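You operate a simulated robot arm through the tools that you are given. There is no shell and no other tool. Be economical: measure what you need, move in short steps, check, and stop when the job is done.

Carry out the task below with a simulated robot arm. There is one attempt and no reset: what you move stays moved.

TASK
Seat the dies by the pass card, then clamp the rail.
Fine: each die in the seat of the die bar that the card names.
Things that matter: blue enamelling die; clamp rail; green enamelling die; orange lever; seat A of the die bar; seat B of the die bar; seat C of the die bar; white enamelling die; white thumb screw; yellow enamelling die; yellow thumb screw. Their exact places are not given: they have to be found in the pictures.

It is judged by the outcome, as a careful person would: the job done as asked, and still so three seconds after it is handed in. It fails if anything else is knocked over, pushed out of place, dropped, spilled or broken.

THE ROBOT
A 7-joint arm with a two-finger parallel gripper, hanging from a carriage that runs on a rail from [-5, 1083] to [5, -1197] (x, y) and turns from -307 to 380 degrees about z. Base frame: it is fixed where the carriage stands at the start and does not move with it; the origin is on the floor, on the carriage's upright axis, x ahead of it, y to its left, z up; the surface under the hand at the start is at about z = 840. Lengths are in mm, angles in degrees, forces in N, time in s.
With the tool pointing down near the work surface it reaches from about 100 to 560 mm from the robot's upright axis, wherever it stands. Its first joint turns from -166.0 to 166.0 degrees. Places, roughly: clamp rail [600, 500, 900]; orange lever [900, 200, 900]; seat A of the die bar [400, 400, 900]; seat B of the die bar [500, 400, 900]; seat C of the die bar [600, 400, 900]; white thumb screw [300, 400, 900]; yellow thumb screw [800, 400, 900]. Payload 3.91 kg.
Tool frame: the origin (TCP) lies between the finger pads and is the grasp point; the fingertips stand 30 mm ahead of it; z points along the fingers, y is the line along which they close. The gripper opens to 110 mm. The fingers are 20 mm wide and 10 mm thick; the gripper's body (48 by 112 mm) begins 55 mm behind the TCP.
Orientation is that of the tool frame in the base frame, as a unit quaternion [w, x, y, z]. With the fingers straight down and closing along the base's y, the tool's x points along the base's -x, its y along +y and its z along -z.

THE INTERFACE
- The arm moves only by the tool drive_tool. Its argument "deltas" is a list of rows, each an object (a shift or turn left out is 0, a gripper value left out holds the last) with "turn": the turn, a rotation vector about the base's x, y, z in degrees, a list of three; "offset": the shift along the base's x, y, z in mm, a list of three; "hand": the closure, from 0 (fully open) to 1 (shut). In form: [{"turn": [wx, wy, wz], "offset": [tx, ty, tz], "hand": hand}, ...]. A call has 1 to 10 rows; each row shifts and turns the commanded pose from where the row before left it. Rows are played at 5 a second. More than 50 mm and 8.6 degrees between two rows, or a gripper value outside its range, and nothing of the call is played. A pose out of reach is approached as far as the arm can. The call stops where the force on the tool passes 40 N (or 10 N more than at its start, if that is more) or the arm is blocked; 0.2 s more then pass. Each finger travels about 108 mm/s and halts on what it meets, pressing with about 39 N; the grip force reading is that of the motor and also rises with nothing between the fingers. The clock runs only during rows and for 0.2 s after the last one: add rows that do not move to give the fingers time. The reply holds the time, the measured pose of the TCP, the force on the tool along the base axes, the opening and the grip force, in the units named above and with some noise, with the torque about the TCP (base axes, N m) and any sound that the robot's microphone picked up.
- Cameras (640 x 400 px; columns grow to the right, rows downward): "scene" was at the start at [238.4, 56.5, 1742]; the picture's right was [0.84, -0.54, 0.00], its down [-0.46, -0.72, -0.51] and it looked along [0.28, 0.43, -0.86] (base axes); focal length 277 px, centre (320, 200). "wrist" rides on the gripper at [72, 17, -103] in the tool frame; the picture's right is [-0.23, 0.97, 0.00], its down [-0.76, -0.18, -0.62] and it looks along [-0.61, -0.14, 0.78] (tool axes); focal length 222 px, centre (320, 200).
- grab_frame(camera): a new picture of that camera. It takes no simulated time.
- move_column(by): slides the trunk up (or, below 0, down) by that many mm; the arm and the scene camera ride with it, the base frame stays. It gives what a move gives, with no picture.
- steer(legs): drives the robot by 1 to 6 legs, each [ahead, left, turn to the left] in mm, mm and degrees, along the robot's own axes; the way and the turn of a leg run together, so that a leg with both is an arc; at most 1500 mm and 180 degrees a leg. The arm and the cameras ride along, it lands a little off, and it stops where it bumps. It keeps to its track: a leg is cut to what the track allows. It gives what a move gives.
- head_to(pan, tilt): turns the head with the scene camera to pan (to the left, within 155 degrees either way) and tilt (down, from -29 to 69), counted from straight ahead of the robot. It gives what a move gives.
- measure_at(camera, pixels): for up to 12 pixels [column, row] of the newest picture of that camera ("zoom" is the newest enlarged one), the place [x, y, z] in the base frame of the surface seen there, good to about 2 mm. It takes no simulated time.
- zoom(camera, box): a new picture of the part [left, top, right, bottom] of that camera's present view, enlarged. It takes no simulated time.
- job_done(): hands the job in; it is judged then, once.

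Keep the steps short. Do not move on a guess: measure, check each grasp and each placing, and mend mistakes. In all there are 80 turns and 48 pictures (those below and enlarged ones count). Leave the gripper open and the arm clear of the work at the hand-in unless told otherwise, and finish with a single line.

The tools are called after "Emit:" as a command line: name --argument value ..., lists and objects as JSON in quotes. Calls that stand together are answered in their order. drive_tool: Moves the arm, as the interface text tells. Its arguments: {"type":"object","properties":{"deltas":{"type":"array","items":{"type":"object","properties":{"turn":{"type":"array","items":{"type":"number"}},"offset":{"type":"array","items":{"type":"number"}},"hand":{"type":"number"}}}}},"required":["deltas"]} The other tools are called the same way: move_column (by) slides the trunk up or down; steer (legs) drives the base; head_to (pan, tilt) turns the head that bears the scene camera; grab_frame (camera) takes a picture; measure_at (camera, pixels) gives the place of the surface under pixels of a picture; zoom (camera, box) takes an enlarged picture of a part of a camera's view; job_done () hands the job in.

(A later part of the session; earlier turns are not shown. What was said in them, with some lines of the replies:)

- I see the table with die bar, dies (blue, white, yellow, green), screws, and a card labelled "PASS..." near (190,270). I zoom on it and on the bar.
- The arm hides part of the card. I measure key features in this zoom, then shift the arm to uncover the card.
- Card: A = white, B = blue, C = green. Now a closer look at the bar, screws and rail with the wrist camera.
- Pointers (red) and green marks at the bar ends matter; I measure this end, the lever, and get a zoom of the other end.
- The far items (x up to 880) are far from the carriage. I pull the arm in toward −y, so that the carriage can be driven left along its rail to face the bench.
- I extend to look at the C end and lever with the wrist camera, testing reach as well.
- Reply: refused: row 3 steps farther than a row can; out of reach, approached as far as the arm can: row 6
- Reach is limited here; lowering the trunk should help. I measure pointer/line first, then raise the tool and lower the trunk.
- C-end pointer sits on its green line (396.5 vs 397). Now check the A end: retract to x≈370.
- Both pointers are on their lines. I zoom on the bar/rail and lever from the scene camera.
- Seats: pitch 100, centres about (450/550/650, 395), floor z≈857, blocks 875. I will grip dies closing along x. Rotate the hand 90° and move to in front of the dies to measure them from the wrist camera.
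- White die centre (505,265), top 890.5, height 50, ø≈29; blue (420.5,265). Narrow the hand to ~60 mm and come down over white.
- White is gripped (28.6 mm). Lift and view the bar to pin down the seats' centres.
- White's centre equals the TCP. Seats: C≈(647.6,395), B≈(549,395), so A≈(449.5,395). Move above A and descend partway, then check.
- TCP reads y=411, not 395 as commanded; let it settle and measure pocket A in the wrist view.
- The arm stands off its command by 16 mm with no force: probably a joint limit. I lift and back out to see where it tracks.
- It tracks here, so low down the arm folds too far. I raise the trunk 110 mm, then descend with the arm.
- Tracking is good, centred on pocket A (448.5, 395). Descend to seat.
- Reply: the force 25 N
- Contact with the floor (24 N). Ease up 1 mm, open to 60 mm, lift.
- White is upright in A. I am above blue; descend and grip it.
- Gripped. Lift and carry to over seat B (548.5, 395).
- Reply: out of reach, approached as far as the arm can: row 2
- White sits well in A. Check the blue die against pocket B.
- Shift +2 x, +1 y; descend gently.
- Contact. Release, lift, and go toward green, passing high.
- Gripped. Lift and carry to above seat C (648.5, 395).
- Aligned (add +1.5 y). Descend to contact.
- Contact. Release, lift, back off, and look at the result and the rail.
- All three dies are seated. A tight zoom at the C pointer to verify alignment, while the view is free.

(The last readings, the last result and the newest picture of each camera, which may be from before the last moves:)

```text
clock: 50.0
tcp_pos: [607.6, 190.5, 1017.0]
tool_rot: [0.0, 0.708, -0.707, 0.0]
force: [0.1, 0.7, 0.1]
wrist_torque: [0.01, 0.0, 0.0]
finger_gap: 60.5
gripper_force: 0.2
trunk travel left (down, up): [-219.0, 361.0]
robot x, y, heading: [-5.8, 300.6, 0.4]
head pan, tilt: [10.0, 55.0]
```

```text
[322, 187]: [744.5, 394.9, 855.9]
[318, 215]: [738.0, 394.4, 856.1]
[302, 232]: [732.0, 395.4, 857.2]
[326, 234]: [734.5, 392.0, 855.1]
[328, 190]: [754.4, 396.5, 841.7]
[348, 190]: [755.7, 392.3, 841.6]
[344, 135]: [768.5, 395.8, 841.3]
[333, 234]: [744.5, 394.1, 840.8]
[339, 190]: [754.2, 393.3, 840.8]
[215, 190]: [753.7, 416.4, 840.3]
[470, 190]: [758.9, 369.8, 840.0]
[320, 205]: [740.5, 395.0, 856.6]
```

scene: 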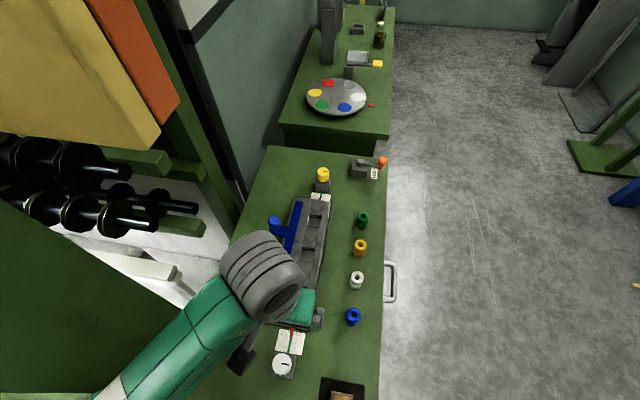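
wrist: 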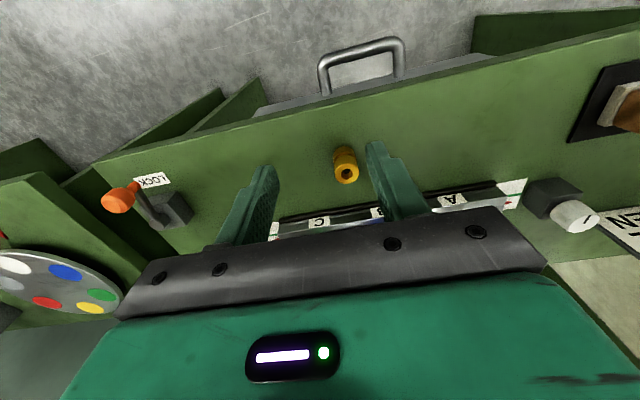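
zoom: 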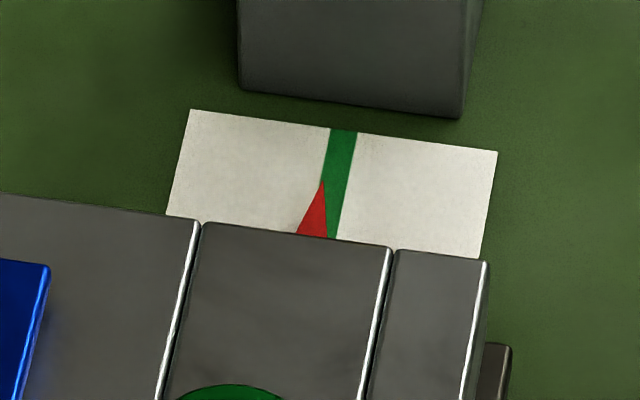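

Pointer tip y 394.9 vs line 394.5: aligned, screws need nothing. Lever points at LOCK. Now move over the bar to look at the rail and its knob.

Emit:
drive_tool --deltas '[{"hand": 0.2, "offset": [-2, 45, 0]}, {"offset": [-2, 45, 0]}, {"offset": [-2, 45, 0]}, {"offset": [-2, 45, 0]}, {"offset": [-2, 20, 0]}, {}]'

Emit:
grab_frame --camera "wrist"

```text
clock: 51.4
tcp_pos: [598.9, 390.3, 1016.3]
tool_rot: [0.001, 0.707, -0.707, 0.0]
force: [0.4, 0.2, 0.3]
wrist_torque: [0.01, -0.02, 0.05]
finger_gap: 88.0
gripper_force: 0.0
trunk travel left (down, up): [-219.0, 361.0]
robot x, y, heading: [0.1, 299.3, 0.1]
head pan, tilt: [10.0, 55.0]
```

```text
15 pictures are left
```

wrist: 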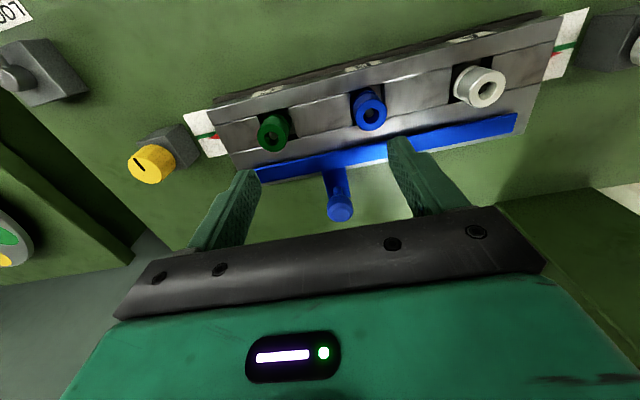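

Emit:
zoom --camera "wrist" --box '[240, 80, 400, 230]'

```text
2.67 times, centred on (320, 155) of wrist
```

zoom: 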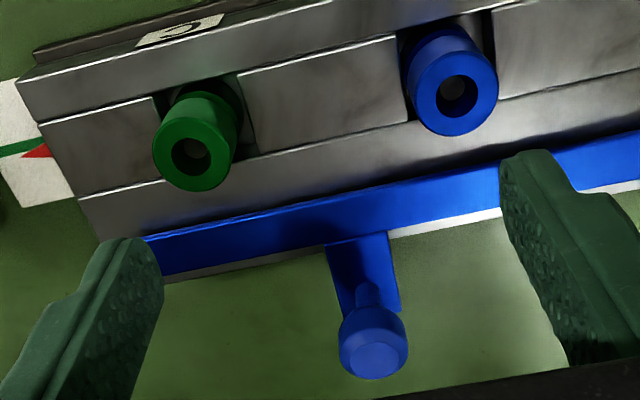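

Emit:
measure_at --camera "zoom" --pixels '[[375, 356], [342, 345], [407, 345], [378, 376], [366, 290], [345, 250], [390, 270], [320, 200], [320, 243], [300, 168], [300, 256], [260, 215]]'

```text
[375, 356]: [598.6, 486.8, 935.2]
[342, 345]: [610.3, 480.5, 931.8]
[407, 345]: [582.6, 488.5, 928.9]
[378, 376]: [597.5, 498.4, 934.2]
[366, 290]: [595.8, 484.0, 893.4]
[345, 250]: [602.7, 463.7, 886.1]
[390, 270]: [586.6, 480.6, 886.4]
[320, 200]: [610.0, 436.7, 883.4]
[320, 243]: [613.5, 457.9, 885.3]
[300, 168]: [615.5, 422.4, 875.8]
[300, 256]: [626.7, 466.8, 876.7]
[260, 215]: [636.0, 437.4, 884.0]
```

Rail plate lies on the bar (z 876–884), its knob at (597, 485), z 905–935; it should slide −y into the die grooves (z≈874–880). I go grip the knob: over it first.

Emit:
drive_tool --deltas '[{"offset": [-1, 45, 0], "hand": 0.4}, {"offset": [0, 49, 0]}, {"offset": [0, 0, -40]}, {"offset": [0, 0, -34]}, {"offset": [0, 0, -20]}, {}, {}]'

Emit:
grab_frame --camera "wrist"

```text
clock: 53.0
tcp_pos: [598.1, 483.9, 923.3]
tool_rot: [0.0, -0.707, 0.707, 0.0]
force: [0.4, 0.8, 0.4]
wrist_torque: [-0.03, 0.02, 0.01]
finger_gap: 66.2
gripper_force: 0.1
trunk travel left (down, up): [-219.0, 361.0]
robot x, y, heading: [-3.7, 298.8, 0.1]
head pan, tilt: [10.0, 55.0]
```

```text
13 pictures are left
```

wrist: 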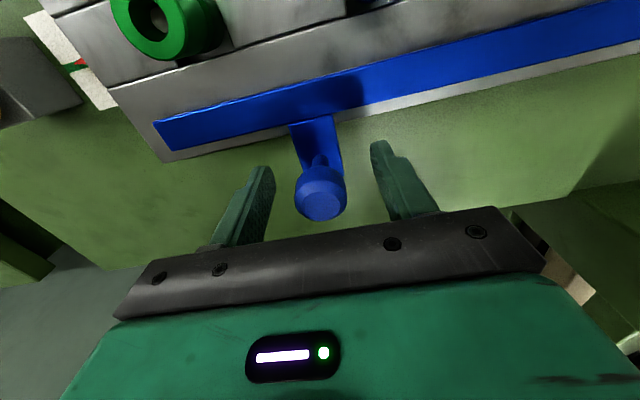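

Knob is between the fingers. Close, then try a small −y slide.

Emit:
drive_tool --deltas '[{"hand": 1}, {}, {}, {}]'

Emit:
drive_tool --deltas '[{"offset": [0, -2, 0]}, {}, {"offset": [0, -2, 0]}, {}]'

```text
clock: 54.0
tcp_pos: [598.0, 485.0, 923.8]
tool_rot: [0.001, 0.707, -0.707, 0.0]
force: [5.7, -0.1, -5.3]
wrist_torque: [0.21, 0.35, -0.03]
finger_gap: 29.4
gripper_force: 45.1
trunk travel left (down, up): [-219.0, 361.0]
robot x, y, heading: [-3.2, 298.1, 0.2]
head pan, tilt: [10.0, 55.0]
```

```text
clock: 55.0
tcp_pos: [597.4, 480.5, 923.1]
tool_rot: [0.0, -0.707, 0.707, 0.0]
force: [3.8, 0.1, -8.6]
wrist_torque: [0.03, -0.32, 0.12]
finger_gap: 29.4
gripper_force: 45.5
trunk travel left (down, up): [-219.0, 361.0]
robot x, y, heading: [-2.2, 301.6, 0.2]
head pan, tilt: [10.0, 55.0]
```

It slides with no resistance. Continue in small steps, watching force.

Emit:
drive_tool --deltas '[{"offset": [0, -3, 0]}, {"offset": [0, -3, 0]}, {"offset": [0, -3, 0]}, {"offset": [0, -3, 0]}, {}]'

Emit:
grab_frame --camera "wrist"

```text
clock: 56.2
tcp_pos: [597.8, 468.0, 923.1]
tool_rot: [0.0, 0.708, -0.706, 0.001]
force: [2.8, -0.1, -3.5]
wrist_torque: [0.36, 0.4, -0.01]
finger_gap: 29.2
gripper_force: 45.0
trunk travel left (down, up): [-219.0, 361.0]
robot x, y, heading: [0.5, 298.2, -0.2]
head pan, tilt: [10.0, 55.0]
```

```text
12 pictures are left
```

wrist: 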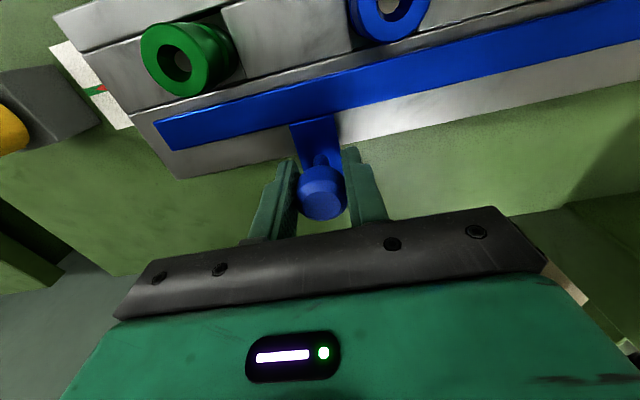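

The rail follows squarely. Continue 2 mm at a time until it meets the dies.

Emit:
drive_tool --deltas '[{"offset": [0, -2, 0]}, {"offset": [0, -2, 0]}, {}]'

Emit:
drive_tool --deltas '[{"offset": [0, -2, 0]}, {"offset": [0, -2, 0]}, {}]'

Emit:
drive_tool --deltas '[{"offset": [0, -1, 0]}, {"offset": [0, -1, 0]}, {}]'

```text
clock: 57.0
tcp_pos: [597.8, 464.3, 923.4]
tool_rot: [0.0, 0.708, -0.706, 0.0]
force: [-0.5, 0.5, 2.8]
wrist_torque: [-0.22, 0.32, 0.16]
finger_gap: 29.2
gripper_force: 44.7
trunk travel left (down, up): [-219.0, 361.0]
robot x, y, heading: [1.4, 302.6, 0.1]
head pan, tilt: [10.0, 55.0]
```

```text
clock: 57.8
tcp_pos: [597.7, 460.3, 922.4]
tool_rot: [0.0, 0.707, -0.707, 0.001]
force: [-2.4, 0.2, 5.7]
wrist_torque: [-0.03, 0.32, 0.07]
finger_gap: 29.1
gripper_force: 44.7
trunk travel left (down, up): [-219.0, 361.0]
robot x, y, heading: [-1.3, 295.3, -0.0]
head pan, tilt: [10.0, 55.0]
```

```text
clock: 58.6
tcp_pos: [597.7, 458.4, 924.3]
tool_rot: [0.0, 0.708, -0.707, 0.0]
force: [-1.6, 0.5, 4.8]
wrist_torque: [0.72, 0.32, 0.08]
finger_gap: 29.0
gripper_force: 45.2
trunk travel left (down, up): [-219.0, 361.0]
robot x, y, heading: [-1.4, 301.3, -0.0]
head pan, tilt: [10.0, 55.0]
```

Emit:
zoom --camera "wrist" --box '[120, 20, 440, 220]'

```text
2.00 times, centred on (280, 120) of wrist
```

zoom: 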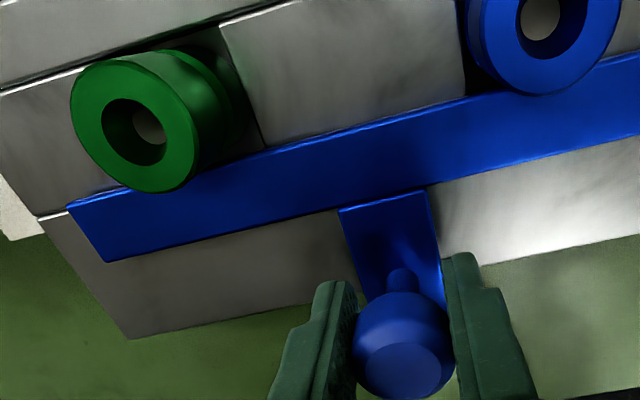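

Emit:
measure_at --camera "zoom" --pixels '[[330, 136], [300, 143], [90, 200], [330, 200], [150, 70], [134, 190], [75, 115], [192, 120]]'

Emit:
drive_tool --deltas '[{"offset": [0, -1, 0]}, {"offset": [0, -1, 0]}, {}]'

Emit:
drive_tool --deltas '[{"offset": [0, -1, 0]}, {"offset": [0, -1, 0]}, {}]'

```text
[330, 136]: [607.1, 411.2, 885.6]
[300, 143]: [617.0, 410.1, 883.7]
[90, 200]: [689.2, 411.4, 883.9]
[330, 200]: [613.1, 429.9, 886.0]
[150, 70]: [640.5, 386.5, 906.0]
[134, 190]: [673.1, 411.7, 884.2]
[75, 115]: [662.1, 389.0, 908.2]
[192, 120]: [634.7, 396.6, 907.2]
```

```text
clock: 59.4
tcp_pos: [598.0, 456.2, 923.3]
tool_rot: [0.0, 0.707, -0.707, 0.0]
force: [-0.2, 0.8, 1.9]
wrist_torque: [0.62, 0.32, 0.12]
finger_gap: 29.4
gripper_force: 45.1
trunk travel left (down, up): [-219.0, 361.0]
robot x, y, heading: [-3.6, 300.6, -0.3]
head pan, tilt: [10.0, 55.0]
```

```text
clock: 60.2
tcp_pos: [598.4, 453.8, 923.8]
tool_rot: [0.0, 0.708, -0.706, 0.001]
force: [-2.3, 1.2, 7.3]
wrist_torque: [-0.17, 0.39, 0.13]
finger_gap: 28.9
gripper_force: 45.0
trunk travel left (down, up): [-219.0, 361.0]
robot x, y, heading: [-0.9, 297.0, -0.1]
head pan, tilt: [10.0, 55.0]
```

Emit:
drive_tool --deltas '[{"offset": [0, -1, 0]}, {"offset": [0, -1, 0]}, {}]'

Emit:
drive_tool --deltas '[{"offset": [0, -1, 0]}, {"offset": [0, -1, 0]}, {}]'

Emit:
zoom --camera "wrist" --box '[120, 20, 440, 220]'

```text
clock: 61.0
tcp_pos: [597.3, 454.6, 923.7]
tool_rot: [-0.001, 0.708, -0.707, -0.001]
force: [-0.1, 6.9, 3.5]
wrist_torque: [-0.83, 0.34, 0.1]
finger_gap: 29.3
gripper_force: 44.6
trunk travel left (down, up): [-219.0, 361.0]
robot x, y, heading: [-2.8, 297.8, 0.2]
head pan, tilt: [10.0, 55.0]
```

```text
clock: 61.8
tcp_pos: [598.5, 453.1, 923.0]
tool_rot: [-0.001, 0.708, -0.706, 0.0]
force: [3.0, 13.9, -3.2]
wrist_torque: [-0.42, 0.33, 0.08]
finger_gap: 29.3
gripper_force: 45.4
trunk travel left (down, up): [-219.0, 361.0]
robot x, y, heading: [-1.8, 300.5, 0.2]
head pan, tilt: [10.0, 55.0]
```

```text
2.00 times, centred on (280, 120) of wrist
```

zoom: 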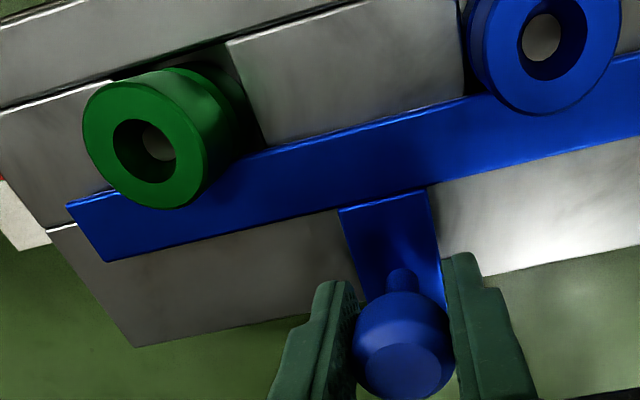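

The rail met its stop (14 N, rail edge ≈406, in the die grooves), dies upright. Release the knob and lift straight up.

Emit:
drive_tool --deltas '[{"hand": 0.4}, {}, {}, {"offset": [0, 0, 30]}, {"offset": [0, 0, 40]}, {"offset": [0, 0, 40]}, {"offset": [0, -40, 0]}, {"offset": [0, -45, 0]}, {"offset": [0, -45, 0]}, {}]'

Emit:
drive_tool --deltas '[{"offset": [-20, -45, 10]}, {"offset": [-20, -45, 10]}, {"offset": [-20, -45, 10], "hand": 0}, {"offset": [-20, -30, 0]}, {}]'

Emit:
grab_frame --camera "scene"

Emit:
zoom --camera "scene" --box '[250, 140, 410, 240]'

```text
clock: 64.0
tcp_pos: [596.9, 319.8, 1032.2]
tool_rot: [0.0, 0.708, -0.706, -0.001]
force: [-0.1, -0.3, -0.3]
wrist_torque: [0.01, -0.01, 0.02]
finger_gap: 66.0
gripper_force: 0.0
trunk travel left (down, up): [-219.0, 361.0]
robot x, y, heading: [-5.3, 303.2, 0.2]
head pan, tilt: [10.0, 55.0]
```

```text
refused: row 1 steps farther than a row can; nothing moved
```

```text
9 pictures are left
```

scene: 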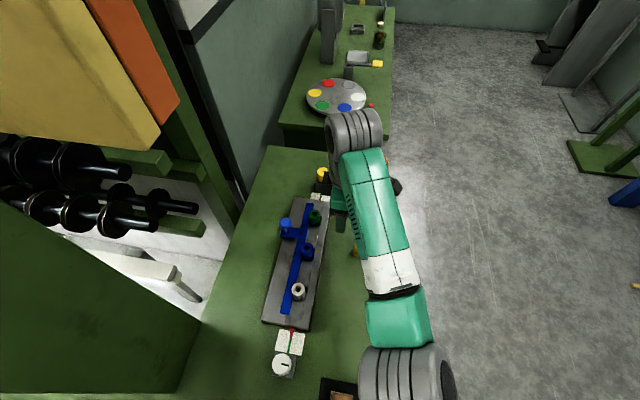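

```text
4.00 times, centred on (330, 190) of scene
```

zoom: 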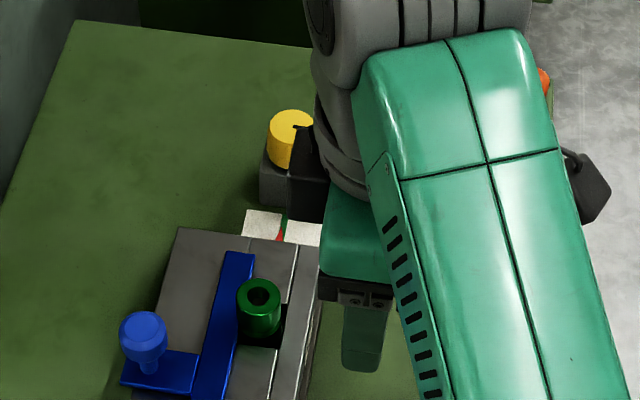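

Rail sits against the dies. Retract the arm in shorter steps, then make a final check.

Emit:
drive_tool --deltas '[{"offset": [-20, -40, 10]}, {"offset": [-20, -40, 10]}, {"offset": [-20, -40, 10], "hand": 0}, {"offset": [-20, -40, 0]}, {"offset": [-20, -40, 0]}, {}]'

Emit:
zoom --camera "scene" --box '[240, 145, 400, 245]'

Emit:
zoom --camera "scene" --box '[250, 220, 378, 300]'

```text
clock: 65.4
tcp_pos: [498.3, 121.0, 1063.0]
tool_rot: [0.0, 0.707, -0.707, 0.001]
force: [-0.1, -0.7, 0.0]
wrist_torque: [0.03, -0.01, -0.01]
finger_gap: 110.0
gripper_force: 0.0
trunk travel left (down, up): [-219.0, 361.0]
robot x, y, heading: [0.8, 297.1, 0.2]
head pan, tilt: [10.0, 55.0]
```

```text
4.00 times, centred on (320, 195) of scene
```

zoom: 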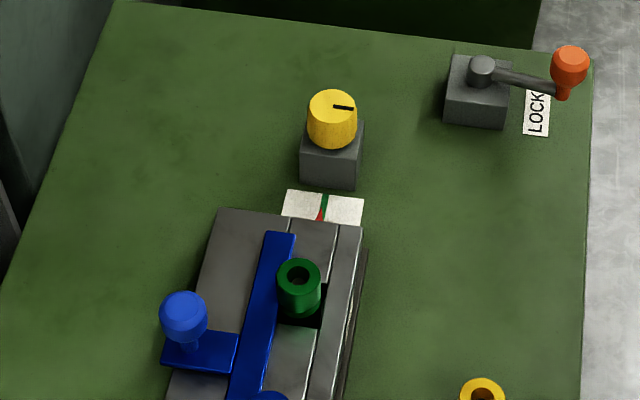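

```text
5.00 times, centred on (314, 260) of scene
```

zoom: 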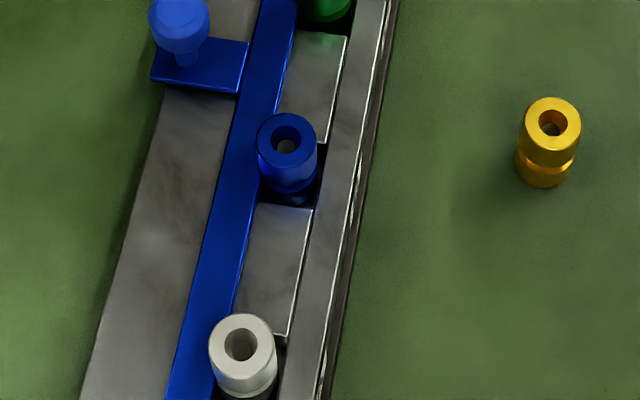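

All good; verify the bar's pointers after clamping.

Emit:
zoom --camera "scene" --box '[304, 188, 336, 208]'

Emit:
zoom --camera "scene" --box '[266, 322, 314, 382]'

```text
16.00 times, centred on (320, 198) of scene
```

zoom: 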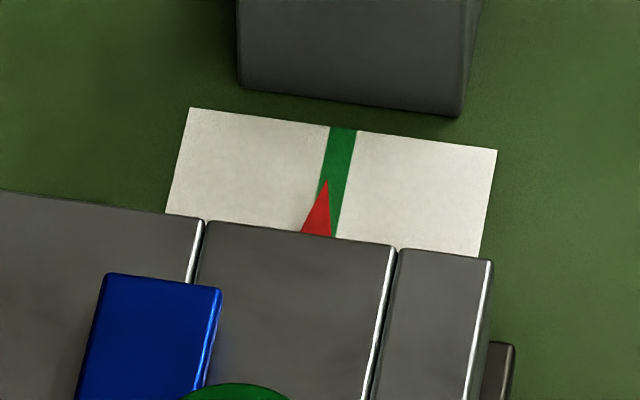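

```text
6.67 times, centred on (290, 352) of scene
```

zoom: 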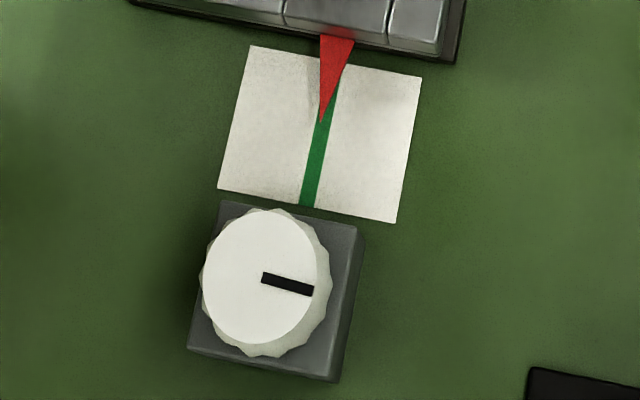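

Emit:
measure_at --camera "zoom" --pixels '[[322, 112], [328, 80], [338, 42], [309, 190], [312, 170], [318, 140], [307, 202], [332, 95]]'

Emit:
measure_at --camera "scene" --pixels '[[320.3, 197.6], [319.9, 198.7], [321.1, 194.8], [320.7, 197], [319, 220]]'

```text
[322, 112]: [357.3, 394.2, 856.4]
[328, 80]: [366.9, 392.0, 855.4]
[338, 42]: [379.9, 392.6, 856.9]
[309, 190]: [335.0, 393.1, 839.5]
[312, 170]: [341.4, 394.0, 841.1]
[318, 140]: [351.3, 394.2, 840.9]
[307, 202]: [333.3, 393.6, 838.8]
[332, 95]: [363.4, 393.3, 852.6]
```

```text
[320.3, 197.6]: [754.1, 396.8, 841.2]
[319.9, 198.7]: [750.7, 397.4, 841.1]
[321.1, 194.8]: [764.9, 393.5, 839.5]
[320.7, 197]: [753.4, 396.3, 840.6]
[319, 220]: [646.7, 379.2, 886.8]
```

The dies are seated as the card says, the rail is clamped, both pointers are on their lines, and nothing else was disturbed. The arm is clear and the hand is open, so I hand in.

Emit:
job_done

```text
The job is handed in.
```

White is in seat A, blue in B and green in C as the card names them, and the clamp rail is pushed home against the dies; I left the screws and lever as found because the pointers were on their lines and the lever was at LOCK.
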